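You operate a simulated robot arm through the tools that you are given. There is no shell and no other tool. Be economical: measure what you need, move in short steps, check, and stop when the job is done.

Carry out the task below with a simulated two-armed robot. There is one attempt and no reset: what you move stays moved.

Task
Fetch the black spring and set it in the inside of the pink kit tray. Put the pink carton on top of the flat mesh pouch. Open the middle blue drawer, put the type block from the top of the parts cabinet in the inside of the middle blue drawer and shut the drawer again. Stack the white carton that says "Shims" from the top of the parts cabinet on top of the white carton labelled "Feet". Fetch the green loom and set it in the large carton. Open the high cupboard door. Do these in any order.

The check looks at the end state, three seconds after you hand in, the way a careful person would. Anything else that was tipped, shoved, dropped, spilled or broken makes it a failure.

Robot
Two 7-joint arms with three-finger grippers on one trunk, on a base that drives. Base frame: it is fixed to the floor where the robot stands at the start and does not move with it; the origin is under the middle of the robot, x ahead of it, y to its left, z up; the surface under the hand at the start is at about z = 0.84. Readings come in m, degrees, newtons and seconds.
The left shoulder is at the start at [0.07, 0.165, 1.214], the right one opposite. With the tool pointing down near the work surface each hand reaches from about 0.36 to 0.86 m from the robot's upright axis, wherever it stands, measured 20 degrees to its own side. Places, roughly: black spring (8x3x2 cm) [0.6, 0.1, 0.8]; flat mesh pouch (14x18x4 cm) [0.6, -5, 0.9]; green loom (13x6x4 cm) [3, -6.7, 0.8]; high cupboard door [-1.5, -4.4, 1.8]; inside of the middle blue drawer [2.3, -6.6, 0.5]; inside of the pink kit tray (13x25 cm) [-1.58, 0.6, 0.78]; large carton (34x27x17 cm) [-1.6, -7.4, 0.8]; middle blue drawer [2.3, -6.7, 0.5]; pink carton [0.5, -6.75, 0.75]; type block [1.25, -7, 0.75]; white carton [1.75, -6.75, 0.75]. Payload 3.91 kg a hand.
The TCP of each hand is the grasp point between the finger pads, 0.03 m short of the fingertips. In the tool frame z runs along the fingers and y along their closing line. The gripper opens to 0.116 m. The gripper's body begins 0.073 m behind the TCP.
Orientation is told as [roll, pitch, yaw] about the base's x, y, z axes, in that order, counted from this pose: with the fingers straight down and closing along the base's y, the tool's x points along the base's -x, its y along +y and its z along -z.

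Tools
- The arms move only by the tool move_arm. It takes "left_targets", "right_targets" or both (then of equal length, played together; a hand with none holds still); each is a list of rows, each an object of numbers (a shift or turn left out is 0, a gripper value left out holds the last): "wx", "wy", "wz": the turn, a rotation vector about the tool's x, y, z in degrees; "tx", "ty", "tz": the shift along the tool's x, y, z in m; "claw": the closure, from 0 (fully open) to 1 (shut). In form: [{"wx": .., "wy": .., "wz": .., "tx": .., "ty": .., "tz": .., "claw": ..}, ...]. A call has 1 to 20 rows; each row shifts and turns the commanded pose from where the row before left it, along the tool's axes as they then stand. A row lasts 0.2 s, in which the tool goes at most 0.05 m and 8.6 degrees; a call with a longer step from one row to the next is refused whole, and so is a gripper value outside its range. A pose out of reach is approached as far as the arm can. The call stops where the force on the tool passes 40 N (or 10 N more than at its start, if that is more) or the arm is blocked; 0.2 s more then pass. Each finger travels about 0.153 m/s and halts on what it meets, pressing with about 31 N; the grip force reading is that of the motor and also rises with nothing between the fingers. The clock runs only during rows and for 0.2 s after the last one: add rows that do not move to give the fingers time. It gives the time, the measured TCP pose, the force on the tool (base axes), the opening and the grip force at its end, in the units of the frame above (readings bear some noise), with the torque about the TCP (base axes, N m) and any sound that the robot's microphone picked up.
- Cameras (640 x 400 px; columns grow to the right, rows downward): "scene" is now at [0.1269, 0.008, 1.5121]; the picture's right is [0.09, -1.00, 0.00], its down [-0.76, -0.07, -0.65] and it looks along [0.65, 0.06, -0.76] (base axes); focal length 265 px, centre (320, 200). "left" rides on the left gripper at [0.075, 0.017, -0.088] in its tool frame; the picture's right is [-0.22, 0.97, 0.00], its down [-0.70, -0.16, -0.70] and it looks along [-0.68, -0.16, 0.71] (tool axes); focal length 247 px, centre (320, 200). "right" rides on the right gripper at [0.052, 0.056, -0.088] in its tool frame; the picture's right is [-0.73, 0.68, 0.00], its down [-0.49, -0.52, -0.70] and it looks along [-0.48, -0.51, 0.71] (tool axes); focal length 247 px, centre (320, 200). There is no depth. A picture from a camera that has moved, and an enlarged one, comes with that camera's place and axes in the base frame and with its lens.
- get_image(camera): a new picture of that camera. The clock stands still meanwhile.
- move_column(by): slides the trunk up (or, below 0, down) by that many m; the arms and the scene camera ride with it, the base frame stays. It gives what a move gives, with no picture.
- roll_base(legs): drives the robot by 1 to 6 legs, each [ahead, left, turn to the left] in m, m and degrees, along the robot's own axes; the way and the turn of a leg run together, so that a leg with both is an arc; at most 1.5 m and 180 degrees a leg. The arms and the cameras ride along, it lands a little off, and it stops where it bumps. It gives what a move gives.
- pan_tilt(pan, tilt): turns the head with the scene camera to pan (to the left, within 86 degrees either way) and tilt (down, from -29 to 69), counted from straight ahead of the robot. It gives what a move gives.
- zoom(camera, box): a new picture of the part [left, top, right, bottom] of that camera's present view, enlarged. The clock stands still meanwhile.
- job_done(): hands the job in; it is judged then, once.

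Work in short steps. Places have to be worked out from the pictures, the camera data and where the tool is seen: move nearer, look again, correct. Check each grasp and each placing, and mend what went wrong. You have 196 turns and 172 pictures in all, those below and enlarged ones among them. Open the grippers and draw the arms clear of the work before you hand the job in, unless the task says otherwise; then end with one line.

The tools are called after "Request:" as name(argument=value, ...) on one line, values as JSON. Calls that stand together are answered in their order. move_arm: Moves the arms, as the interface text tells. Its arguments: {"type":"object","properties":{"left_targets":{"type":"array"},"right_targets":{"type":"array"}},"required":[]} The other tools are called the same way: move_column (by) slides the trunk up or down; roll_base (legs) drives the base; pan_tilt (pan, tilt) turns the head that bears the scene camera; get_image (camera) takes a picture; zoom (camera, box) takes an enlarged picture of a part of a camera's view; job_done () hands the job in.

At the start:

```text
clock: 0.0
left_eef_pos: [0.4341, 0.2746, 1.0605]
left_tool_rot: [0.0, 0.0, 0.0]
left_ft_force: [0.2, 0.2, 0.0]
left_torque: [0.01, 0.02, 0.03]
left_width: 0.1164
left_finger_force: 0.1
right_eef_pos: [0.6848, -0.1814, 1.0383]
right_tool_rot: [0.0, 0.0, 0.1]
right_ft_force: [-0.7, 0.0, 0.0]
right_torque: [-0.02, -0.01, -0.01]
right_width: 0.1158
right_finger_force: 0.0
trunk travel left (down, up): [-0.752, 0.088]
robot x, y, heading: [0.003, 0.0001, 0.0]
head pan, tilt: [5.2, 49.4]
```

scene: 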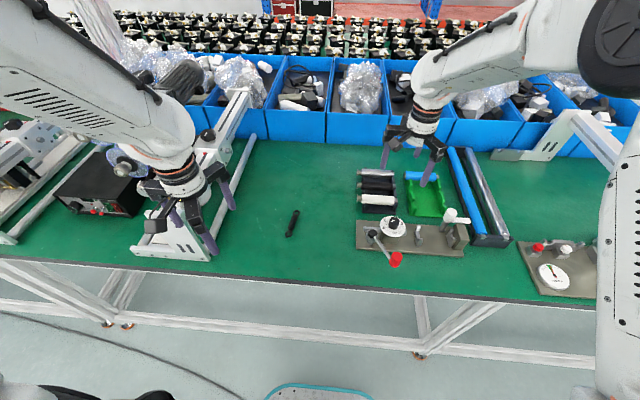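
right: 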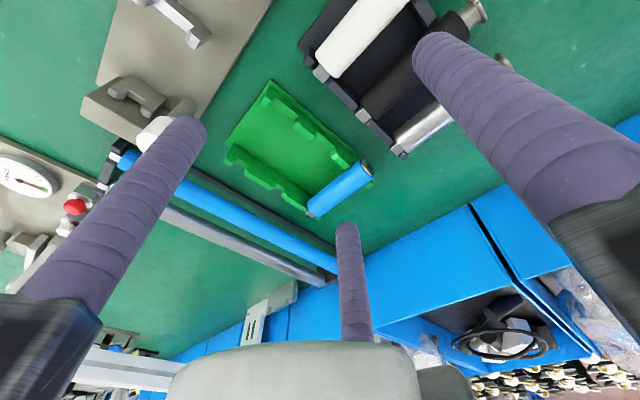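
left: 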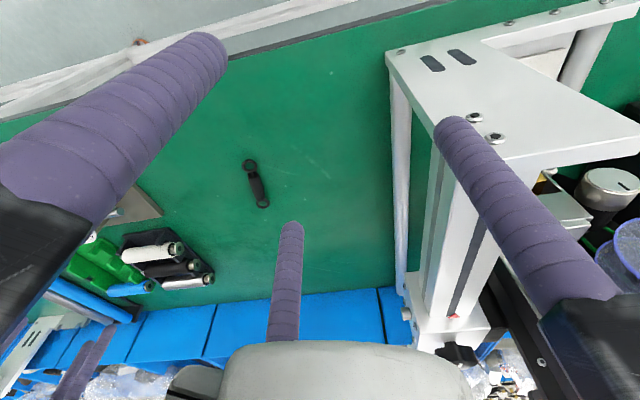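

The spring shows at scene pixel (292,223), which puts it at about (0.593, 0.133, 0.85), lying almost along x. I'll move the left hand above it, keeping height, and look.

Request:
move_arm(left_targets=[{"tx": -0.03, "ty": -0.028}, {"tx": -0.03, "ty": -0.028}, {"tx": -0.03, "ty": -0.028}, {"tx": -0.03, "ty": -0.028}, {"tx": -0.03, "ty": -0.028}, {"tz": 0.04}, {"tz": 0.04}, {}])

Request:
get_image(camera="left")

Request:
get_image(camera="scene")

```text
clock: 1.8
left_eef_pos: [0.582, 0.1332, 0.9795]
left_tool_rot: [0.0, -0.2, 0.1]
left_ft_force: [0.2, -0.2, -0.5]
left_torque: [-0.01, 0.01, 0.0]
left_width: 0.1161
left_finger_force: 0.0
right_eef_pos: [0.6849, -0.1816, 1.0397]
right_tool_rot: [0.0, 0.0, -0.1]
right_ft_force: [-0.6, 0.1, 0.5]
right_torque: [0.04, 0.01, 0.0]
right_width: 0.1161
right_finger_force: 0.1
trunk travel left (down, up): [-0.752, 0.088]
robot x, y, heading: [-0.0028, -0.0023, -0.1]
head pan, tilt: [5.2, 49.4]
```

```text
168 pictures are left
camera left: at [0.5073, 0.1502, 1.068], right [0.22, 0.97, 0.0], down [0.7, -0.16, 0.7], along [0.68, -0.16, -0.71], focal length 247 px, centre (320, 200)
```

left: 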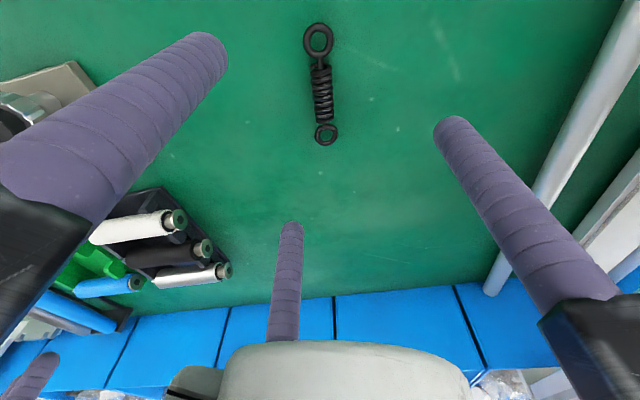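

```text
167 pictures are left
camera scene: at [0.126, 0.0076, 1.5122], right [0.09, -1.0, 0.0], down [-0.76, -0.07, -0.65], along [0.65, 0.06, -0.76], focal length 265 px, centre (320, 200)
```

scene: 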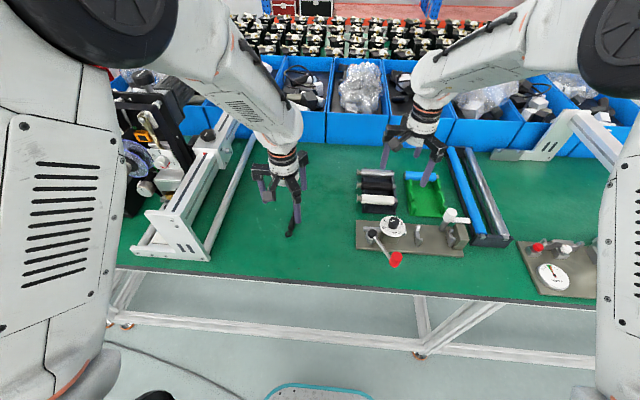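

The picture seems to show three purple fingers instead of two. Before grasping, I'll half-close the left gripper in the air to see how it really moves.

Request:
move_arm(left_targets=[{"claw": 0.7}, {"claw": 0.7}, {}])

Request:
get_image(camera="left")

```text
clock: 2.6
left_eef_pos: [0.5836, 0.1327, 0.9792]
left_tool_rot: [-0.1, -0.1, 0.0]
left_ft_force: [0.8, 0.3, 0.1]
left_torque: [0.02, -0.01, -0.02]
left_width: 0.0346
left_finger_force: 0.0
right_eef_pos: [0.6841, -0.1812, 1.0403]
right_tool_rot: [0.1, 0.0, 0.0]
right_ft_force: [-0.4, 0.3, -0.2]
right_torque: [0.03, 0.04, -0.03]
right_width: 0.116
right_finger_force: 0.0
trunk travel left (down, up): [-0.752, 0.088]
robot x, y, heading: [0.0001, -0.0001, -0.2]
head pan, tilt: [5.2, 49.4]
```

```text
166 pictures are left
camera left: at [0.5079, 0.1507, 1.0677], right [0.22, 0.97, 0.0], down [0.7, -0.16, 0.7], along [0.68, -0.16, -0.71], focal length 247 px, centre (320, 200)
```

left: 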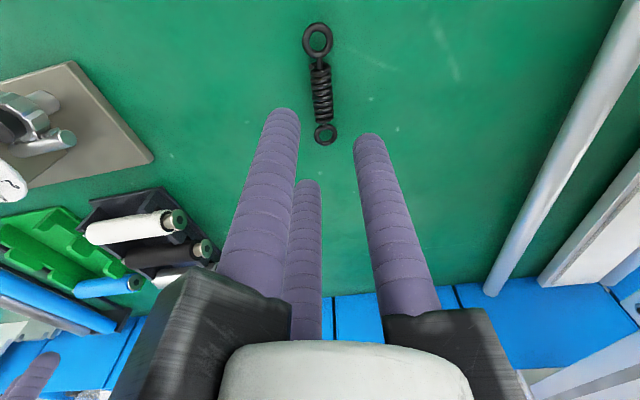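

All three fingers close on the centre, so it's a three-jaw gripper, and the spring along x fits it well. The spring centre is about (0.591, 0.1325), yaw about -8°. I'll align, reopen partly, descend to TCP z≈0.877 and close.

Request:
move_arm(left_targets=[{"tx": -0.007, "claw": 0.45}, {"wz": 8}, {"tz": 0.035}, {"tz": 0.035}, {"tz": 0.022}, {"tz": 0.01}, {}])

Request:
get_image(camera="left")

```text
clock: 4.2
left_eef_pos: [0.5903, 0.1336, 0.8785]
left_tool_rot: [0.0, -0.1, -7.9]
left_ft_force: [-0.3, 0.4, 0.6]
left_torque: [-0.01, 0.01, -0.02]
left_width: 0.0638
left_finger_force: 0.1
right_eef_pos: [0.6854, -0.1823, 1.0393]
right_tool_rot: [0.0, 0.1, 0.0]
right_ft_force: [-0.7, -0.5, 0.4]
right_torque: [0.0, 0.02, -0.02]
right_width: 0.1165
right_finger_force: 0.0
trunk travel left (down, up): [-0.752, 0.088]
robot x, y, heading: [0.0036, -0.0027, 0.2]
head pan, tilt: [5.2, 49.4]
```

```text
165 pictures are left
camera left: at [0.5179, 0.1616, 0.967], right [0.36, 0.93, 0.0], down [0.67, -0.26, 0.7], along [0.65, -0.25, -0.71], focal length 247 px, centre (320, 200)
```

left: 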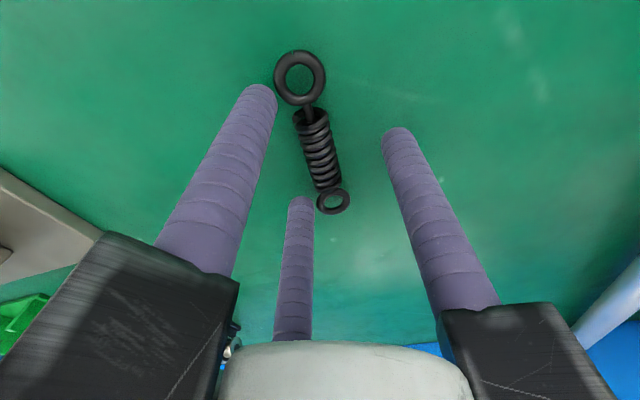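

The spring lies between the single finger and the finger pair, parallel to the pair. I'll lower about 4 mm more and close.

Request:
move_arm(left_targets=[{"tz": 0.004}, {"claw": 1}, {"claw": 1}, {"claw": 1}, {}])

Request:
get_image(camera="left")

```text
clock: 5.4
left_eef_pos: [0.5915, 0.1351, 0.8759]
left_tool_rot: [0.0, 0.0, -8.0]
left_ft_force: [-0.3, -0.4, 1.7]
left_torque: [0.0, -0.03, -0.01]
left_width: 0.0251
left_finger_force: 30.8
right_eef_pos: [0.6864, -0.1815, 1.0396]
right_tool_rot: [0.0, -0.1, -0.1]
right_ft_force: [0.0, 0.7, -0.8]
right_torque: [-0.01, 0.02, 0.0]
right_width: 0.116
right_finger_force: 0.1
trunk travel left (down, up): [-0.752, 0.088]
robot x, y, heading: [0.0005, -0.0009, 0.2]
head pan, tilt: [5.2, 49.4]
```

```text
164 pictures are left
camera left: at [0.5178, 0.1624, 0.9639], right [0.36, 0.93, 0.0], down [0.67, -0.26, 0.7], along [0.65, -0.25, -0.71], focal length 247 px, centre (320, 200)
```

left: 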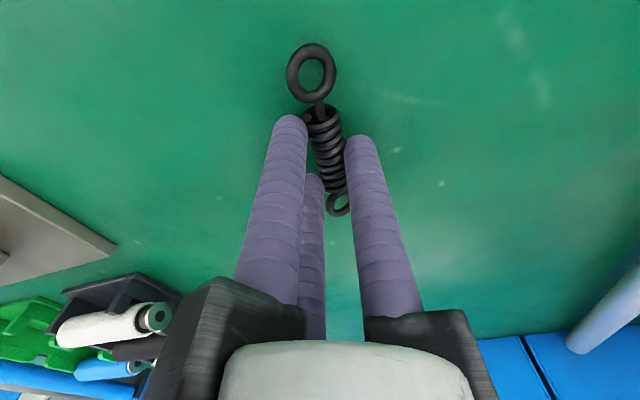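

Gripped at width 0.025. I'll lift and check that it's held.

Request:
move_arm(left_targets=[{"tz": -0.04}, {"tz": -0.045}, {"tz": -0.045}, {"tz": -0.045}, {"tz": -0.045}, {}])

Request:
get_image(camera="left")

Request:
pan_tilt(pan=86, tilt=20)

Request:
get_image(camera="scene")

```text
clock: 6.8
left_eef_pos: [0.5924, 0.1328, 1.093]
left_tool_rot: [0.0, 0.1, -8.0]
left_ft_force: [-0.2, 0.2, -0.8]
left_torque: [0.01, 0.01, 0.03]
left_width: 0.0094
left_finger_force: 31.5
right_eef_pos: [0.6861, -0.1818, 1.0392]
right_tool_rot: [0.1, 0.2, 0.0]
right_ft_force: [1.1, -0.1, -0.8]
right_torque: [-0.01, 0.02, 0.0]
right_width: 0.116
right_finger_force: 0.1
trunk travel left (down, up): [-0.752, 0.088]
robot x, y, heading: [-0.0016, 0.0019, 0.1]
head pan, tilt: [5.2, 49.4]
```

```text
163 pictures are left
camera left: at [0.5198, 0.161, 1.1826], right [0.36, 0.93, 0.0], down [0.67, -0.26, 0.7], along [0.65, -0.25, -0.72], focal length 247 px, centre (320, 200)
```

left: 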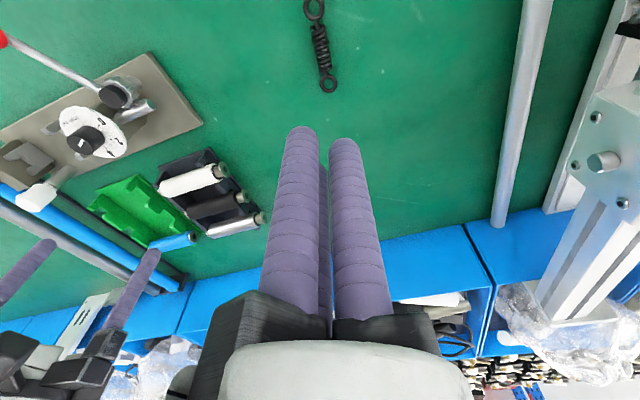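

```text
clock: 8.3
left_eef_pos: [0.5914, 0.1331, 1.0935]
left_tool_rot: [0.0, 0.0, -8.0]
left_ft_force: [0.3, -0.2, -0.5]
left_torque: [0.01, -0.01, -0.01]
left_width: 0.0091
left_finger_force: 30.6
right_eef_pos: [0.685, -0.1816, 1.0394]
right_tool_rot: [0.0, 0.1, 0.0]
right_ft_force: [0.2, 0.8, 0.3]
right_torque: [0.0, -0.01, 0.01]
right_width: 0.1158
right_finger_force: 0.1
trunk travel left (down, up): [-0.752, 0.088]
robot x, y, heading: [0.0012, 0.0003, 0.0]
head pan, tilt: [85.9, 20.0]
```

```text
162 pictures are left
camera scene: at [0.0564, 0.0939, 1.5569], right [1.0, -0.07, 0.0], down [-0.02, -0.34, -0.94], along [0.07, 0.94, -0.34], focal length 265 px, centre (320, 200)
```

scene: 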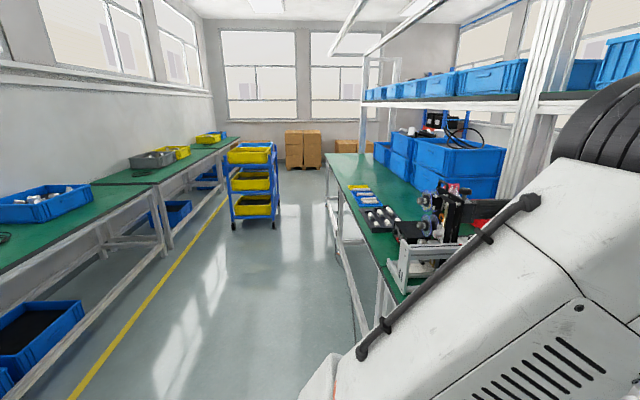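

The spring slipped out and lies where it was, so the grip was too high. I'll go down again, lower this time, feeling for the table.

Request:
move_arm(left_targets=[{"tz": 0.045, "claw": 0.5}, {"tz": 0.045}, {"tz": 0.045}, {"tz": 0.045}, {"tz": 0.03}, {"tz": 0.006}, {"tz": 0.004}, {"tz": 0.003}, {"tz": 0.003}, {}])

Request:
get_image(camera="left")

```text
clock: 10.5
left_eef_pos: [0.589, 0.1337, 0.8702]
left_tool_rot: [0.0, -0.1, -8.0]
left_ft_force: [1.0, -0.6, 9.6]
left_torque: [-0.13, 0.32, -0.01]
left_width: 0.0581
left_finger_force: 0.0
right_eef_pos: [0.684, -0.1819, 1.0384]
right_tool_rot: [0.0, 0.0, 0.0]
right_ft_force: [-0.4, -0.4, 0.2]
right_torque: [0.0, 0.02, -0.01]
right_width: 0.1161
right_finger_force: 0.1
trunk travel left (down, up): [-0.752, 0.088]
robot x, y, heading: [0.0006, -0.0022, -0.1]
head pan, tilt: [85.9, 20.0]
```

```text
161 pictures are left
camera left: at [0.5174, 0.1616, 0.9586], right [0.36, 0.93, 0.0], down [0.67, -0.26, 0.7], along [0.65, -0.25, -0.71], focal length 247 px, centre (320, 200)
```

left: 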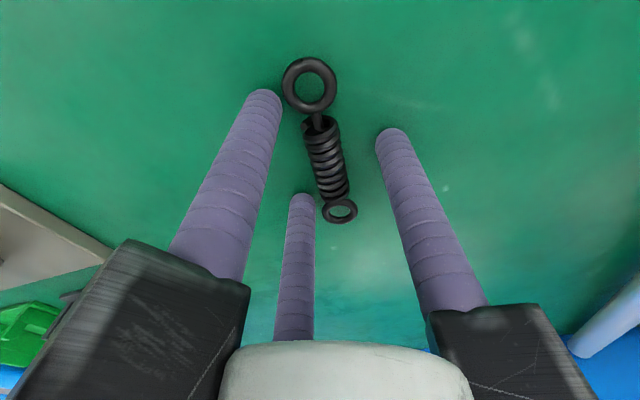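

The fingertips touch the table at TCP z≈0.870. I'll raise a millimetre, close, and lift a little.

Request:
move_arm(left_targets=[{"tz": -0.0015}, {"claw": 1}, {"claw": 1}, {"claw": 1}, {}, {"tz": -0.02}, {"tz": -0.02}, {"tz": -0.02}, {}])

Request:
get_image(camera="left")

```text
clock: 12.5
left_eef_pos: [0.59, 0.1351, 0.9307]
left_tool_rot: [0.0, 0.0, -8.0]
left_ft_force: [-0.4, 0.3, -0.9]
left_torque: [0.01, 0.01, -0.03]
left_width: 0.0288
left_finger_force: 30.8
right_eef_pos: [0.6855, -0.1829, 1.0394]
right_tool_rot: [0.0, 0.0, 0.0]
right_ft_force: [0.3, -0.6, -1.0]
right_torque: [0.0, -0.02, 0.0]
right_width: 0.116
right_finger_force: 0.1
trunk travel left (down, up): [-0.752, 0.088]
robot x, y, heading: [0.0036, 0.0008, 0.0]
head pan, tilt: [85.9, 20.0]
```

```text
160 pictures are left
camera left: at [0.5163, 0.163, 1.0188], right [0.36, 0.93, 0.0], down [0.67, -0.25, 0.7], along [0.65, -0.25, -0.71], focal length 247 px, centre (320, 200)
```

left: 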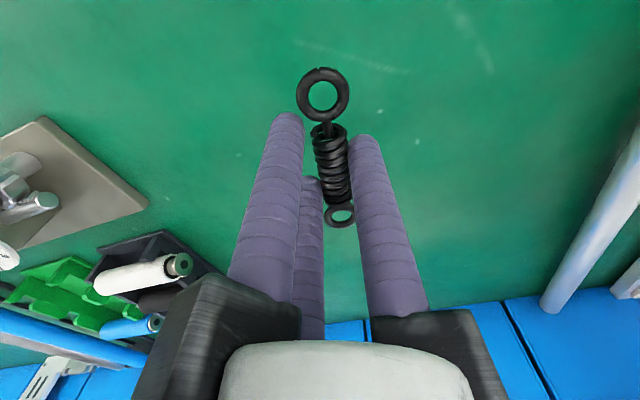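

The spring is held this time. I'll raise and retract both hands, then look behind the robot before turning.

Request:
move_arm(left_targets=[{"tz": -0.045}, {"tz": -0.045}, {"tz": -0.045}, {"tz": -0.045}, {"tx": 0.045}, {"tx": 0.045}, {"tx": 0.045}, {"tx": 0.03}], right_targets=[{"tz": -0.03}, {"tz": -0.03}, {"tz": -0.03}, {"tx": 0.045}, {"tx": 0.045}, {"tx": 0.045}, {"tx": 0.045}, {"tx": 0.045}])

Request:
roll_base(legs=[[-0.3, 0, 0], [0, 0, 90]])

Request:
get_image(camera="scene")

```text
clock: 14.3
left_eef_pos: [0.4258, 0.1604, 1.1081]
left_tool_rot: [-0.1, 0.0, -8.0]
left_ft_force: [-0.5, 0.8, -0.8]
left_torque: [-0.08, -0.02, 0.0]
left_width: 0.0285
left_finger_force: 30.3
right_eef_pos: [0.4562, -0.1809, 1.1277]
right_tool_rot: [-0.4, -0.1, 0.0]
right_ft_force: [-0.3, -1.0, 0.6]
right_torque: [0.03, -0.01, 0.01]
right_width: 0.1156
right_finger_force: 0.0
trunk travel left (down, up): [-0.752, 0.088]
robot x, y, heading: [0.0021, 0.0035, 0.0]
head pan, tilt: [85.9, 20.0]
```

```text
clock: 20.2
left_eef_pos: [-0.4453, 0.4332, 1.1099]
left_tool_rot: [0.0, -0.1, 80.3]
left_ft_force: [-0.2, 0.2, -0.2]
left_torque: [0.0, 0.0, 0.01]
left_width: 0.0284
left_finger_force: 31.2
right_eef_pos: [-0.1054, 0.4534, 1.1269]
right_tool_rot: [0.0, 0.0, 88.3]
right_ft_force: [0.0, 0.5, 0.0]
right_torque: [0.01, 0.01, 0.01]
right_width: 0.1161
right_finger_force: 0.2
trunk travel left (down, up): [-0.752, 0.088]
robot x, y, heading: [-0.2998, 0.0026, 88.2]
head pan, tilt: [85.9, 20.0]
```

```text
159 pictures are left
camera scene: at [-0.3942, 0.0605, 1.5569], right [0.1, 0.99, 0.0], down [0.34, -0.03, -0.94], along [-0.93, 0.09, -0.34], focal length 265 px, centre (320, 200)
```

scene: 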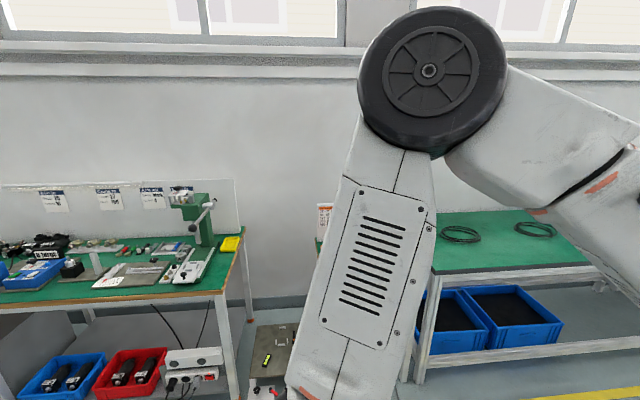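

The way is clear. I'll finish the turn to face -x and look.

Request:
roll_base(legs=[[0, 0, 91.8]])

Request:
pan_tilt(pan=-20, tilt=30)

Request:
get_image(camera="scene")

```text
clock: 24.5
left_eef_pos: [-0.7288, -0.1605, 1.1108]
left_tool_rot: [0.0, -0.1, 172.4]
left_ft_force: [0.3, 0.4, 0.1]
left_torque: [0.01, -0.01, -0.02]
left_width: 0.0286
left_finger_force: 30.9
right_eef_pos: [-0.7614, 0.1802, 1.1279]
right_tool_rot: [0.0, 0.0, -179.6]
right_ft_force: [-0.1, -0.4, 0.3]
right_torque: [0.02, -0.01, 0.01]
right_width: 0.1157
right_finger_force: 0.1
trunk travel left (down, up): [-0.752, 0.088]
robot x, y, heading: [-0.3017, -0.0013, -179.5]
head pan, tilt: [85.9, 20.0]
```

```text
clock: 26.4
left_eef_pos: [-0.7283, -0.1612, 1.1097]
left_tool_rot: [0.0, 0.0, 172.4]
left_ft_force: [-0.1, 0.1, -0.3]
left_torque: [-0.01, -0.04, 0.03]
left_width: 0.0286
left_finger_force: 30.8
right_eef_pos: [-0.7617, 0.1784, 1.1266]
right_tool_rot: [0.0, 0.0, -179.7]
right_ft_force: [0.0, 0.2, -1.1]
right_torque: [0.01, 0.0, 0.03]
right_width: 0.1158
right_finger_force: 0.0
trunk travel left (down, up): [-0.752, 0.088]
robot x, y, heading: [-0.3019, 0.0006, -179.7]
head pan, tilt: [-20.0, 30.0]
```

```text
158 pictures are left
camera scene: at [-0.4387, 0.0307, 1.5409], right [0.33, 0.94, 0.0], down [0.47, -0.17, -0.87], along [-0.82, 0.29, -0.5], focal length 265 px, centre (320, 200)
```

scene: 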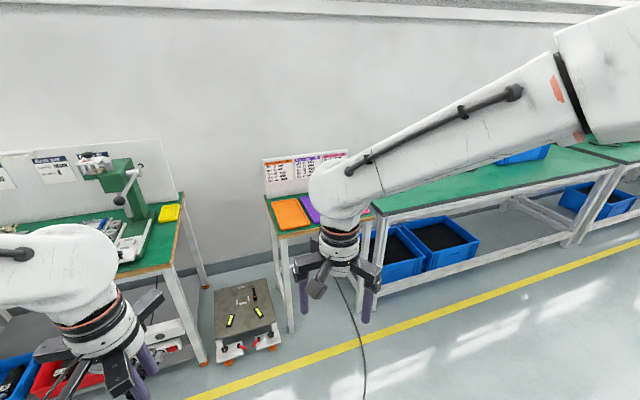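

The small stand carries orange and purple trays, with the pink one presumably next to them. I'll slide sideways to y≈0.72 and look.

Request:
roll_base(legs=[[0, -0.75, 0]])

Request:
pan_tilt(pan=0, tilt=30)

Request:
get_image(camera="scene")

```text
clock: 30.5
left_eef_pos: [-0.7315, 0.6057, 1.1106]
left_tool_rot: [0.1, 0.0, 171.7]
left_ft_force: [-0.8, -0.8, -0.7]
left_torque: [-0.01, 0.02, -0.02]
left_width: 0.0286
left_finger_force: 31.1
right_eef_pos: [-0.7597, 0.9454, 1.1283]
right_tool_rot: [0.0, -0.1, 179.6]
right_ft_force: [0.0, -0.1, -0.5]
right_torque: [0.02, -0.02, -0.03]
right_width: 0.1162
right_finger_force: 0.0
trunk travel left (down, up): [-0.752, 0.088]
robot x, y, heading: [-0.3064, 0.7625, 179.8]
head pan, tilt: [-20.0, 30.0]
```

```text
clock: 31.3
left_eef_pos: [-0.7324, 0.6056, 1.1107]
left_tool_rot: [0.1, 0.0, 171.7]
left_ft_force: [-0.1, -0.2, -0.1]
left_torque: [-0.02, -0.03, 0.01]
left_width: 0.0282
left_finger_force: 30.6
right_eef_pos: [-0.7596, 0.9465, 1.1291]
right_tool_rot: [-0.1, 0.0, 179.6]
right_ft_force: [-0.4, 1.0, 0.3]
right_torque: [0.01, -0.03, 0.0]
right_width: 0.1157
right_finger_force: 0.0
trunk travel left (down, up): [-0.752, 0.088]
robot x, y, heading: [-0.3054, 0.7565, 179.6]
head pan, tilt: [0.0, 30.0]
```

```text
157 pictures are left
camera scene: at [-0.4443, 0.7621, 1.5409], right [0.01, 1.0, 0.0], down [0.5, 0.0, -0.87], along [-0.87, 0.01, -0.5], focal length 265 px, centre (320, 200)
```

scene: 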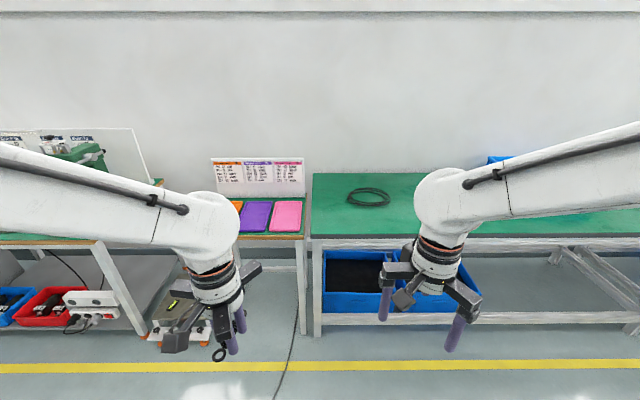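

The pink tray is at about (-1.6, 0.60). I'll drive ahead 0.62 m to bring the left hand near it.

Request:
roll_base(legs=[[0.62, 0, 0]])

Request:
pan_tilt(pan=10, tilt=50)

Request:
get_image(camera="scene")

Request:
get_image(camera="left")

```text
clock: 34.8
left_eef_pos: [-1.3458, 0.6024, 1.1108]
left_tool_rot: [0.0, 0.2, 172.1]
left_ft_force: [0.2, 0.3, -0.4]
left_torque: [0.02, 0.0, 0.03]
left_width: 0.0285
left_finger_force: 31.1
right_eef_pos: [-1.3761, 0.944, 1.1282]
right_tool_rot: [0.1, 0.0, -179.9]
right_ft_force: [-0.7, 0.5, 0.4]
right_torque: [0.01, 0.0, -0.01]
right_width: 0.116
right_finger_force: 0.0
trunk travel left (down, up): [-0.752, 0.088]
robot x, y, heading: [-0.9178, 0.7626, -180.2]
head pan, tilt: [0.0, 30.0]
```

```text
clock: 35.6
left_eef_pos: [-1.3448, 0.603, 1.1098]
left_tool_rot: [0.0, 0.0, 172.1]
left_ft_force: [0.3, 0.1, -0.7]
left_torque: [-0.02, 0.0, 0.01]
left_width: 0.0285
left_finger_force: 31.2
right_eef_pos: [-1.3777, 0.9426, 1.1276]
right_tool_rot: [0.1, 0.0, -179.9]
right_ft_force: [0.3, 0.3, -0.2]
right_torque: [0.0, 0.02, 0.03]
right_width: 0.1161
right_finger_force: 0.1
trunk travel left (down, up): [-0.752, 0.088]
robot x, y, heading: [-0.921, 0.7588, -180.1]
head pan, tilt: [10.0, 50.0]
```

```text
156 pictures are left
camera scene: at [-1.0451, 0.7486, 1.5114], right [-0.18, 0.98, 0.0], down [0.75, 0.13, -0.64], along [-0.63, -0.11, -0.77], focal length 265 px, centre (320, 200)
```

scene: 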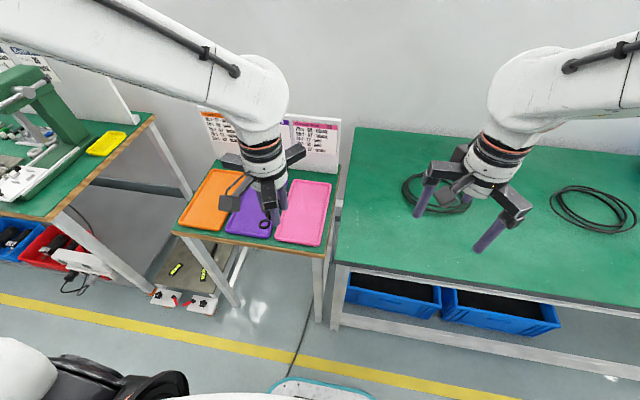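

```text
155 pictures are left
camera left: at [-1.2749, 0.576, 1.1987], right [-0.36, -0.93, 0.0], down [-0.67, 0.25, 0.7], along [-0.65, 0.25, -0.71], focal length 247 px, centre (320, 200)
```

left: 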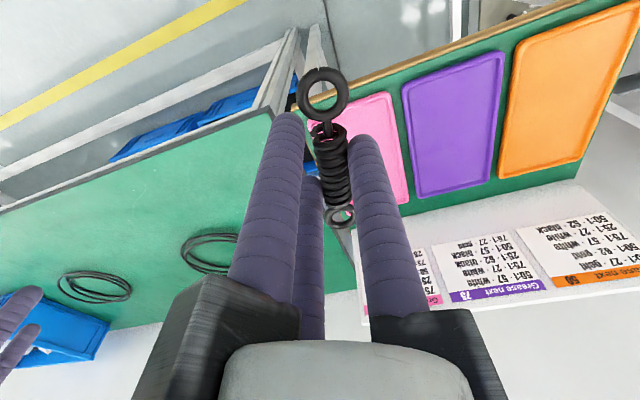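

The pink tray centre is about (-1.58, 0.60). I'll move the hand 0.235 m in -x and look.

Request:
move_arm(left_targets=[{"tx": -0.0388, "ty": 0.0054}, {"tx": -0.0388, "ty": 0.0054}, {"tx": -0.0388, "ty": 0.0054}, {"tx": -0.0388, "ty": 0.0054}, {"tx": -0.0388, "ty": 0.0054}, {"tx": -0.0388, "ty": 0.0054}, {"tz": 0.045}, {"tz": 0.045}, {"tz": 0.045}, {}])

Request:
get_image(camera="left")

Request:
get_image(camera="scene")

```text
clock: 37.8
left_eef_pos: [-1.5802, 0.6027, 0.9754]
left_tool_rot: [0.1, -0.1, 172.1]
left_ft_force: [0.7, 0.0, 0.0]
left_torque: [-0.02, 0.05, -0.02]
left_width: 0.0284
left_finger_force: 31.0
right_eef_pos: [-1.3756, 0.9432, 1.1281]
right_tool_rot: [0.0, -0.1, -179.9]
right_ft_force: [0.8, 0.0, 0.0]
right_torque: [0.01, 0.05, -0.01]
right_width: 0.1159
right_finger_force: 0.1
trunk travel left (down, up): [-0.752, 0.088]
robot x, y, heading: [-0.9214, 0.7635, -179.8]
head pan, tilt: [10.0, 50.0]
```

```text
154 pictures are left
camera left: at [-1.5098, 0.5762, 1.0637], right [-0.36, -0.93, 0.0], down [-0.67, 0.25, 0.7], along [-0.65, 0.25, -0.71], focal length 247 px, centre (320, 200)
```

left: 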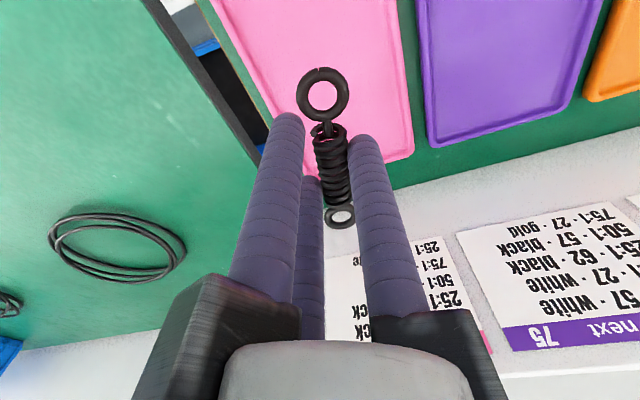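

```text
153 pictures are left
camera scene: at [-1.0438, 0.7486, 1.5115], right [-0.18, 0.98, 0.0], down [0.75, 0.13, -0.64], along [-0.63, -0.11, -0.77], focal length 265 px, centre (320, 200)
```

scene: 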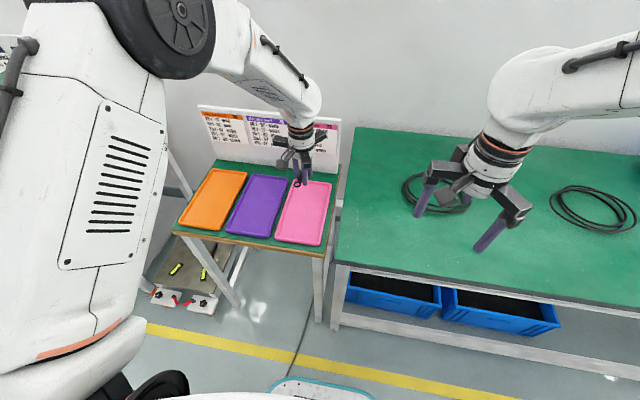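

The hand is over the tray's middle. I'll lower it, slowly near the bottom.

Request:
move_arm(left_targets=[{"tz": 0.045}, {"tz": 0.045}, {"tz": 0.03}, {"tz": 0.015}, {"tz": 0.01}, {}])

Request:
zoom(camera="scene", box=[240, 120, 380, 260])

Request:
get_image(camera="left")

```text
clock: 39.2
left_eef_pos: [-1.5812, 0.6032, 0.8288]
left_tool_rot: [0.0, 0.0, 172.1]
left_ft_force: [-0.5, 0.3, -0.4]
left_torque: [0.02, -0.03, -0.01]
left_width: 0.0283
left_finger_force: 30.7
right_eef_pos: [-1.3764, 0.9437, 1.1279]
right_tool_rot: [0.0, 0.0, -179.9]
right_ft_force: [0.1, 0.6, -0.2]
right_torque: [0.0, 0.0, 0.01]
right_width: 0.1161
right_finger_force: 0.1
trunk travel left (down, up): [-0.752, 0.088]
robot x, y, heading: [-0.9183, 0.7584, -180.0]
head pan, tilt: [10.0, 50.0]
```

```text
2.86 times, centred on (310, 190) of scene
camera zoom: at [-1.0448, 0.7486, 1.5113], right [-0.18, 0.98, 0.0], down [0.75, 0.13, -0.64], along [-0.63, -0.11, -0.77], focal length 756 px, centre (349, 229)
```

zoom: 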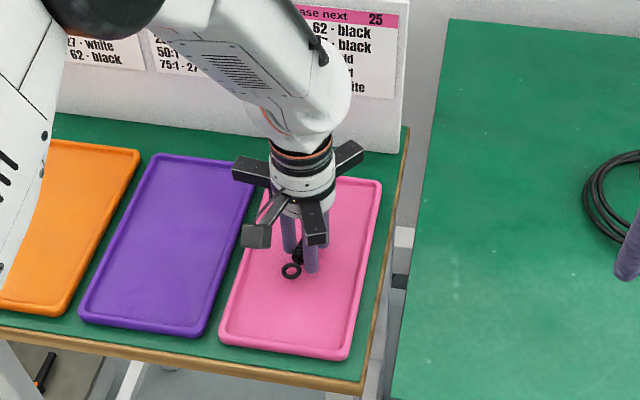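

```text
151 pictures are left
camera left: at [-1.5103, 0.576, 0.9173], right [-0.36, -0.93, 0.0], down [-0.67, 0.25, 0.7], along [-0.65, 0.25, -0.71], focal length 247 px, centre (320, 200)
```

left: 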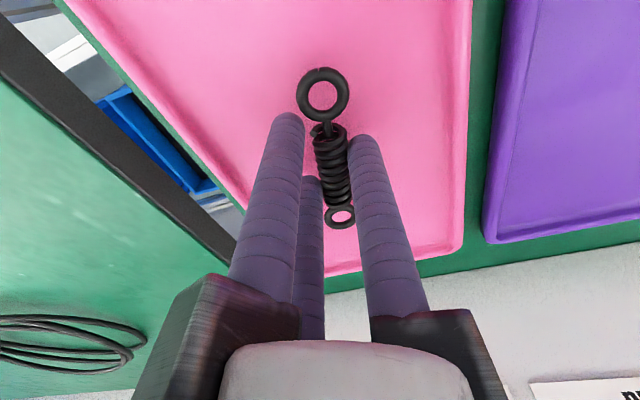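

Well inside the tray with no contact yet. I'll lower further in small steps.

Request:
move_arm(left_targets=[{"tz": 0.006}, {"tz": 0.006}, {"tz": 0.005}, {}])

Request:
get_image(camera="left")

```text
clock: 40.2
left_eef_pos: [-1.5807, 0.603, 0.8162]
left_tool_rot: [0.1, -0.4, 172.1]
left_ft_force: [-2.2, -2.3, 26.3]
left_torque: [-0.14, -0.39, -0.01]
left_width: 0.0284
left_finger_force: 31.1
right_eef_pos: [-1.3739, 0.9431, 1.1289]
right_tool_rot: [0.0, -0.2, -180.0]
right_ft_force: [0.1, 0.2, 0.2]
right_torque: [0.01, -0.03, -0.01]
right_width: 0.1161
right_finger_force: 0.1
trunk travel left (down, up): [-0.752, 0.088]
robot x, y, heading: [-0.9186, 0.7575, -179.9]
head pan, tilt: [10.0, 50.0]
```

```text
150 pictures are left
camera left: at [-1.5093, 0.5761, 0.9052], right [-0.35, -0.93, 0.0], down [-0.66, 0.25, 0.7], along [-0.66, 0.25, -0.71], focal length 247 px, centre (320, 200)
```

left: 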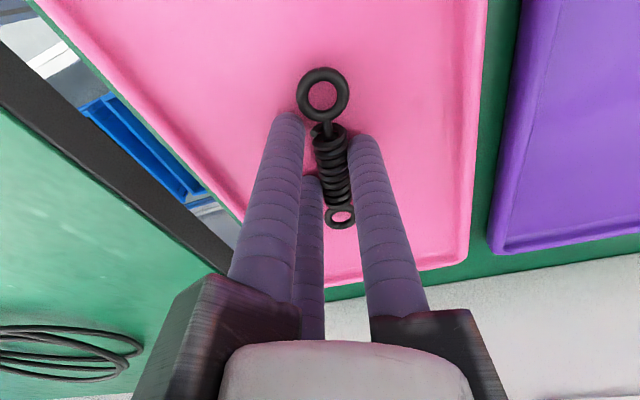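

Contact (26 N). I'll back off a couple of mm, open and rise.

Request:
move_arm(left_targets=[{"tz": -0.003}, {"claw": 0.75}, {"claw": 0.5}, {"claw": 0.5}, {"tz": -0.04}, {"tz": -0.045}, {"tz": -0.045}, {"tz": -0.045}, {"tz": -0.045}, {"tx": 0.04}, {"tx": 0.04}, {"tx": 0.04}, {"tx": 0.04}, {"tx": 0.04}, {}])

Request:
zoom(camera="scene", box=[200, 120, 380, 260])

```text
clock: 43.4
left_eef_pos: [-1.3842, 0.5724, 1.0342]
left_tool_rot: [0.0, 0.1, 172.1]
left_ft_force: [0.0, 0.0, 0.0]
left_torque: [0.0, -0.03, 0.01]
left_width: 0.0579
left_finger_force: 0.1
right_eef_pos: [-1.3777, 0.9433, 1.1265]
right_tool_rot: [0.0, -0.1, -179.9]
right_ft_force: [-0.5, -0.3, -0.3]
right_torque: [0.0, -0.01, 0.02]
right_width: 0.1159
right_finger_force: 0.1
trunk travel left (down, up): [-0.752, 0.088]
robot x, y, heading: [-0.9196, 0.7621, -179.8]
head pan, tilt: [10.0, 50.0]
```

```text
2.86 times, centred on (290, 190) of scene
camera zoom: at [-1.0462, 0.7488, 1.5112], right [-0.18, 0.98, 0.0], down [0.75, 0.13, -0.64], along [-0.63, -0.11, -0.77], focal length 756 px, centre (406, 229)
```

zoom: 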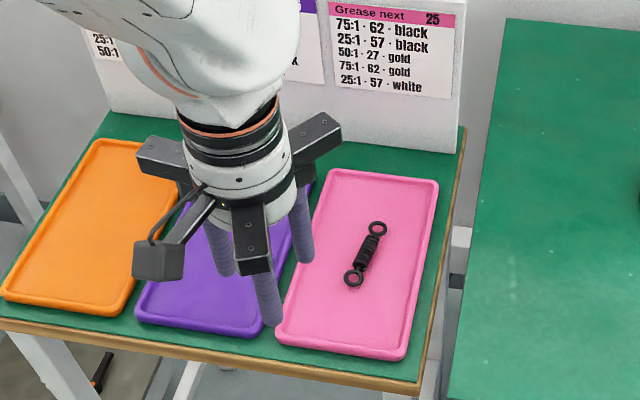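

The spring is in the pink tray. I'll back into the aisle, turn to face -y and look ahead.

Request:
roll_base(legs=[[-0.45, 0, 0], [0, 0, 90]])

Request:
pan_tilt(pan=0, tilt=15)

Request:
get_image(camera="scene")

```text
clock: 49.9
left_eef_pos: [-0.2993, 0.2876, 1.0344]
left_tool_rot: [0.0, 0.0, -100.2]
left_ft_force: [0.7, 1.2, -0.9]
left_torque: [0.01, -0.01, 0.01]
left_width: 0.0582
left_finger_force: 0.0
right_eef_pos: [-0.6685, 0.311, 1.127]
right_tool_rot: [0.0, 0.0, -92.3]
right_ft_force: [-0.2, 1.0, 0.0]
right_torque: [-0.02, -0.04, -0.02]
right_width: 0.1162
right_finger_force: 0.1
trunk travel left (down, up): [-0.752, 0.088]
robot x, y, heading: [-0.4683, 0.7599, -92.1]
head pan, tilt: [10.0, 50.0]
```

```text
clock: 50.9
left_eef_pos: [-0.2994, 0.2893, 1.0351]
left_tool_rot: [0.0, 0.0, -100.4]
left_ft_force: [0.3, 0.1, 0.3]
left_torque: [-0.01, 0.01, 0.0]
left_width: 0.058
left_finger_force: 0.1
right_eef_pos: [-0.6685, 0.3104, 1.1278]
right_tool_rot: [0.0, -0.1, -92.3]
right_ft_force: [0.7, -0.8, 0.3]
right_torque: [-0.01, 0.0, 0.02]
right_width: 0.116
right_finger_force: 0.1
trunk travel left (down, up): [-0.752, 0.088]
robot x, y, heading: [-0.4648, 0.7617, -92.4]
head pan, tilt: [0.0, 15.0]
```

```text
148 pictures are left
camera scene: at [-0.4735, 0.6185, 1.565], right [-1.0, 0.04, 0.0], down [0.01, 0.26, -0.97], along [-0.04, -0.96, -0.26], focal length 265 px, centre (320, 200)
```

scene: 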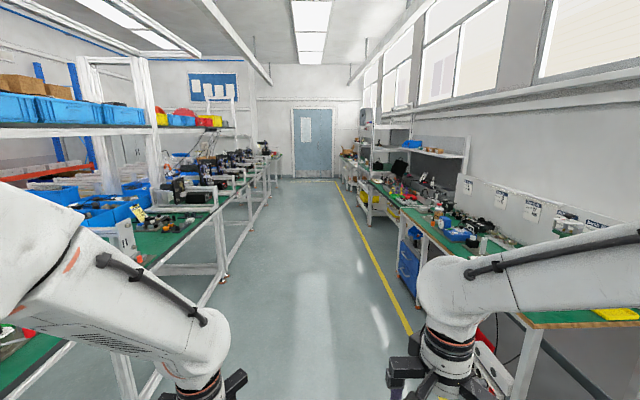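

The aisle is clear straight ahead. I'll correct the heading and drive about 4.2 m in -y.

Request:
roll_base(legs=[[0, 0, 2.4], [1.4, 0, 0], [1.4, 0, 0], [1.3, 0, 0]])

Request:
get_image(camera="scene")

```text
clock: 70.8
left_eef_pos: [-0.2626, -3.7747, 1.0344]
left_tool_rot: [0.0, 0.0, -97.9]
left_ft_force: [-1.6, 0.7, -0.4]
left_torque: [0.01, 0.01, -0.04]
left_width: 0.0579
left_finger_force: 0.0
right_eef_pos: [-0.6332, -3.7664, 1.1283]
right_tool_rot: [0.1, 0.0, -89.9]
right_ft_force: [1.1, 0.6, 0.0]
right_torque: [0.0, 0.0, 0.02]
right_width: 0.1158
right_finger_force: 0.1
trunk travel left (down, up): [-0.752, 0.088]
robot x, y, heading: [-0.4488, -3.3116, -89.8]
head pan, tilt: [0.0, 15.0]
```

```text
147 pictures are left
camera scene: at [-0.4506, -3.4519, 1.5651], right [-1.0, 0.0, 0.0], down [0.0, 0.26, -0.97], along [0.0, -0.97, -0.26], focal length 265 px, centre (320, 200)
```

scene: 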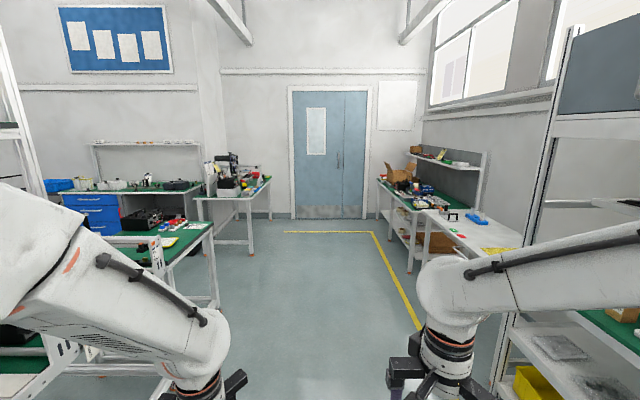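

Grey cupboard at the top right. I'll turn the head to the right to see the high cupboard door.

Request:
pan_tilt(pan=-45, tilt=-5)

Request:
get_image(camera="scene")

Request:
pan_tilt(pan=40, tilt=20)

Request:
get_image(camera="scene")

```text
clock: 72.0
left_eef_pos: [-0.2625, -3.7751, 1.0344]
left_tool_rot: [0.0, 0.0, -97.9]
left_ft_force: [0.3, -0.6, -0.1]
left_torque: [-0.02, -0.02, -0.01]
left_width: 0.0581
left_finger_force: 0.0
right_eef_pos: [-0.6327, -3.7678, 1.128]
right_tool_rot: [0.0, 0.1, -90.0]
right_ft_force: [-0.6, -0.1, -0.5]
right_torque: [0.01, -0.01, 0.02]
right_width: 0.116
right_finger_force: 0.1
trunk travel left (down, up): [-0.752, 0.088]
robot x, y, heading: [-0.4513, -3.3082, -89.8]
head pan, tilt: [-45.0, -5.0]
```

```text
146 pictures are left
camera scene: at [-0.5124, -3.4208, 1.5969], right [-0.71, 0.71, 0.0], down [-0.06, -0.06, -1.0], along [-0.7, -0.71, 0.09], focal length 265 px, centre (320, 200)
```

scene: 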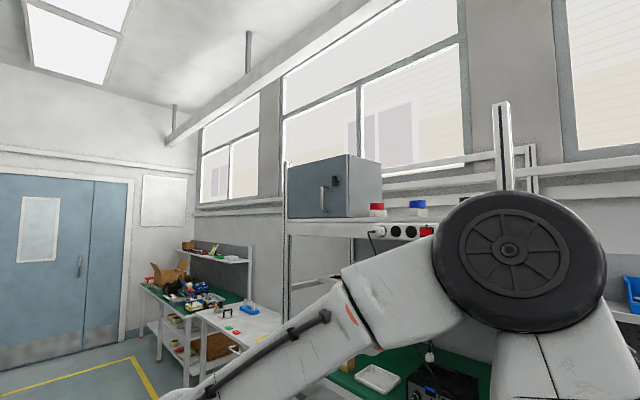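

```text
clock: 73.5
left_eef_pos: [-0.2628, -3.7753, 1.0347]
left_tool_rot: [0.0, 0.0, -97.9]
left_ft_force: [0.5, 1.1, -0.9]
left_torque: [0.02, -0.05, 0.01]
left_width: 0.0581
left_finger_force: 0.1
right_eef_pos: [-0.6325, -3.7672, 1.1281]
right_tool_rot: [0.0, 0.0, -89.9]
right_ft_force: [-0.1, 0.1, 1.2]
right_torque: [0.02, 0.04, 0.0]
right_width: 0.1158
right_finger_force: 0.2
trunk travel left (down, up): [-0.752, 0.088]
robot x, y, heading: [-0.4493, -3.3092, -90.1]
head pan, tilt: [40.0, 20.0]
```

```text
145 pictures are left
camera scene: at [-0.3908, -3.4301, 1.5569], right [-0.77, -0.64, 0.0], down [-0.22, 0.26, -0.94], along [0.6, -0.72, -0.34], focal length 265 px, centre (320, 200)
```

scene: 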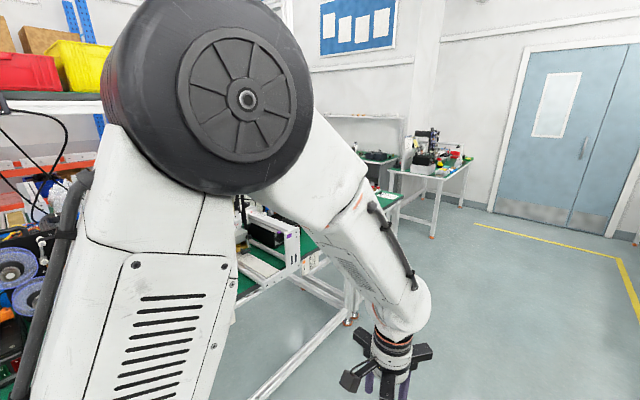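

The cupboard is the grey box on the shelf, with a handle on its +x face. I'll drive to y≈-4.3 and turn to face -x to study it.

Request:
roll_base(legs=[[0.95, 0, 0], [0, 0, -90]])

Request:
pan_tilt(pan=0, tilt=5)

Request:
get_image(camera="scene")

```text
clock: 82.4
left_eef_pos: [-0.9187, -4.4529, 1.0341]
left_tool_rot: [0.0, 0.0, 172.2]
left_ft_force: [-0.4, 0.0, 0.6]
left_torque: [0.0, 0.05, -0.01]
left_width: 0.058
left_finger_force: 0.1
right_eef_pos: [-0.913, -4.0858, 1.1279]
right_tool_rot: [0.0, 0.0, -179.7]
right_ft_force: [-1.6, 0.2, 0.0]
right_torque: [0.05, 0.03, 0.01]
right_width: 0.1159
right_finger_force: 0.1
trunk travel left (down, up): [-0.752, 0.088]
robot x, y, heading: [-0.4568, -4.2649, -179.8]
head pan, tilt: [40.0, 20.0]
```

```text
clock: 83.4
left_eef_pos: [-0.9187, -4.4553, 1.0337]
left_tool_rot: [0.0, -0.1, 172.3]
left_ft_force: [-0.2, 0.2, -1.0]
left_torque: [0.01, 0.02, -0.01]
left_width: 0.0578
left_finger_force: 0.0
right_eef_pos: [-0.9128, -4.0841, 1.1286]
right_tool_rot: [0.0, 0.0, -179.7]
right_ft_force: [-0.2, -0.1, -0.3]
right_torque: [0.0, 0.02, 0.01]
right_width: 0.1158
right_finger_force: 0.2
trunk travel left (down, up): [-0.752, 0.088]
robot x, y, heading: [-0.452, -4.263, -179.7]
head pan, tilt: [0.0, 5.0]
```

```text
144 pictures are left
camera scene: at [-0.5963, -4.2654, 1.5812], right [-0.01, 1.0, 0.0], down [0.09, 0.0, -1.0], along [-1.0, -0.01, -0.09], focal length 265 px, centre (320, 200)
```

scene: 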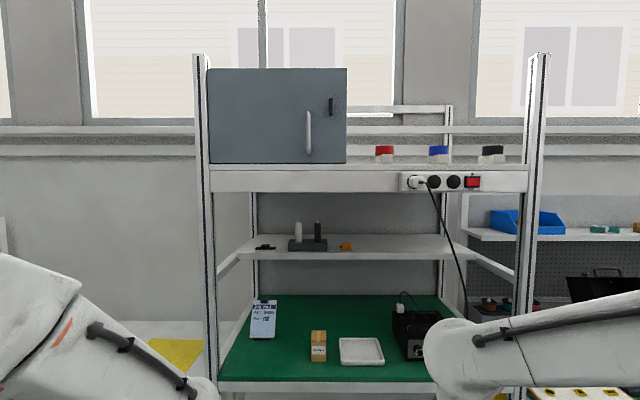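

Request:
zoom(camera="scene", box=[190, 50, 370, 180])

```text
3.08 times, centred on (280, 115) of scene
camera zoom: at [-0.5963, -4.2654, 1.5812], right [-0.01, 1.0, 0.0], down [0.09, 0.0, -1.0], along [-1.0, -0.01, -0.09], focal length 814 px, centre (443, 462)
```

zoom: 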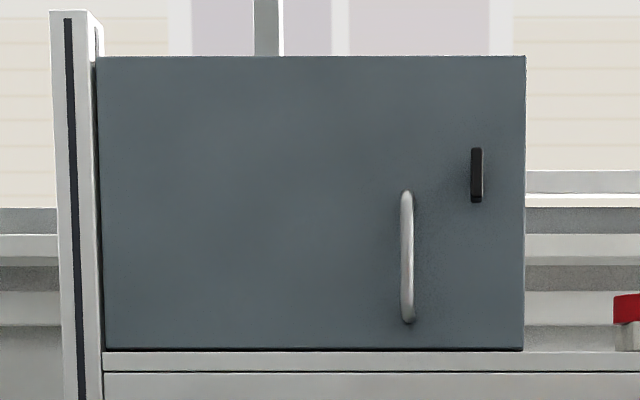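

The handle is a vertical bar near (-1.40, -4.31, 1.71), about 0.13 m tall, with the hinge on the -y side and a small black piece near the free edge. I'll raise the trunk and turn the right hand to point forward while there's free space.

Request:
move_column(by=0.085)

Request:
move_arm(right_targets=[{"tz": -0.045}, {"tz": -0.045}, {"tz": -0.045}, {"tz": -0.045}, {"wy": -8.5}, {"wy": -8.5}, {"wy": -8.5}, {"wy": -8.5}, {"wy": -8.5}, {"wy": -8.5}, {"wy": -8.5}, {"wy": -8.5}, {"wy": -8.5}, {"wy": -8.5}, {"wy": -5}, {}])

Request:
get_image(camera="right")

```text
clock: 84.6
left_eef_pos: [-0.9185, -4.4545, 1.1199]
left_tool_rot: [0.0, 0.0, 172.2]
left_ft_force: [0.3, 0.3, 0.0]
left_torque: [-0.03, 0.01, -0.01]
left_width: 0.058
left_finger_force: 0.1
right_eef_pos: [-0.912, -4.0846, 1.2132]
right_tool_rot: [0.0, 0.0, -179.7]
right_ft_force: [-0.6, 0.4, -1.0]
right_torque: [-0.02, 0.0, -0.01]
right_width: 0.1157
right_finger_force: 0.1
trunk travel left (down, up): [-0.837, 0.003]
robot x, y, heading: [-0.4544, -4.2653, -179.5]
head pan, tilt: [0.0, 5.0]
```

```text
clock: 88.0
left_eef_pos: [-0.9182, -4.4538, 1.1199]
left_tool_rot: [0.0, 0.0, 172.2]
left_ft_force: [0.0, -0.5, -0.3]
left_torque: [0.0, 0.02, 0.02]
left_width: 0.0581
left_finger_force: 0.1
right_eef_pos: [-0.986, -4.1096, 1.4613]
right_tool_rot: [-178.8, -89.8, -0.8]
right_ft_force: [-0.4, 0.5, -0.2]
right_torque: [0.0, -0.01, 0.01]
right_width: 0.1161
right_finger_force: 0.0
right hand out of reach, approached as far as the arm can: row 11, 12, 13, 14, 15
trunk travel left (down, up): [-0.837, 0.003]
robot x, y, heading: [-0.4515, -4.2681, -179.8]
head pan, tilt: [0.0, 5.0]
```

```text
142 pictures are left
camera right: at [-0.8968, -4.1657, 1.4089], right [0.0, -0.68, 0.73], down [0.7, 0.53, 0.49], along [-0.72, 0.51, 0.48], focal length 247 px, centre (320, 200)
```

right: 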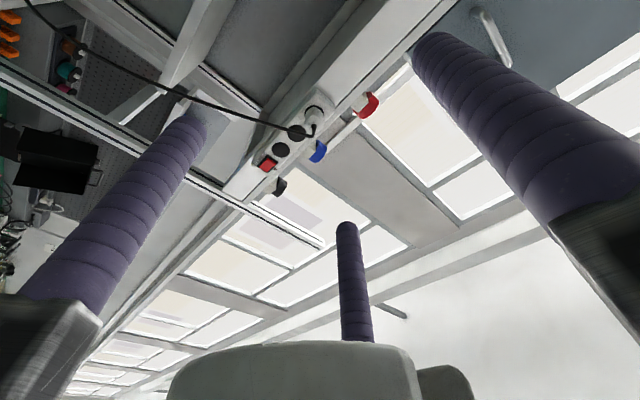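

The hand points forward. I'll raise it to handle height and shift it left, still away from the cupboard.

Request:
move_arm(right_targets=[{"tx": -0.04, "tz": 0.025}, {"tx": -0.04, "tz": 0.025}, {"tx": -0.04, "tz": 0.02}, {"tx": -0.045}, {"tx": -0.045}, {"tx": -0.045}, {"tx": -0.045}, {"ty": 0.045}, {"ty": 0.045}, {"ty": 0.045}, {"ty": 0.045}, {}])

Request:
get_image(camera="scene")

```text
clock: 90.6
left_eef_pos: [-0.9183, -4.4543, 1.1196]
left_tool_rot: [0.1, 0.0, 172.4]
left_ft_force: [0.1, 0.4, -0.3]
left_torque: [0.02, 0.0, 0.02]
left_width: 0.0579
left_finger_force: 0.1
right_eef_pos: [-1.0568, -4.2884, 1.7614]
right_tool_rot: [74.8, -89.9, 105.4]
right_ft_force: [0.6, -0.1, -0.5]
right_torque: [0.0, 0.01, 0.02]
right_width: 0.1161
right_finger_force: 0.1
trunk travel left (down, up): [-0.837, 0.003]
robot x, y, heading: [-0.4509, -4.264, -179.6]
head pan, tilt: [0.0, 5.0]
```

```text
141 pictures are left
camera scene: at [-0.5967, -4.2647, 1.6662], right [-0.01, 1.0, 0.0], down [0.09, 0.0, -1.0], along [-1.0, -0.01, -0.09], focal length 265 px, centre (320, 200)
```

scene: 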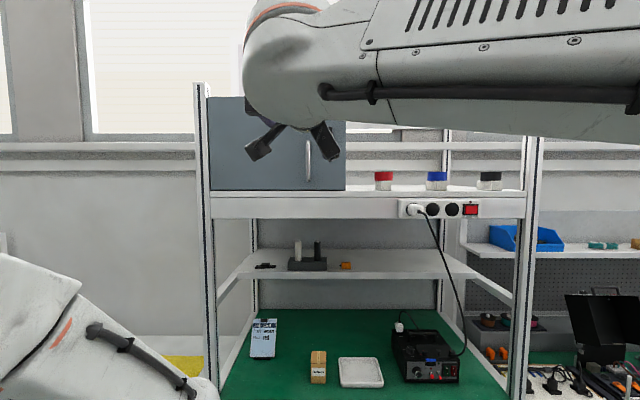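

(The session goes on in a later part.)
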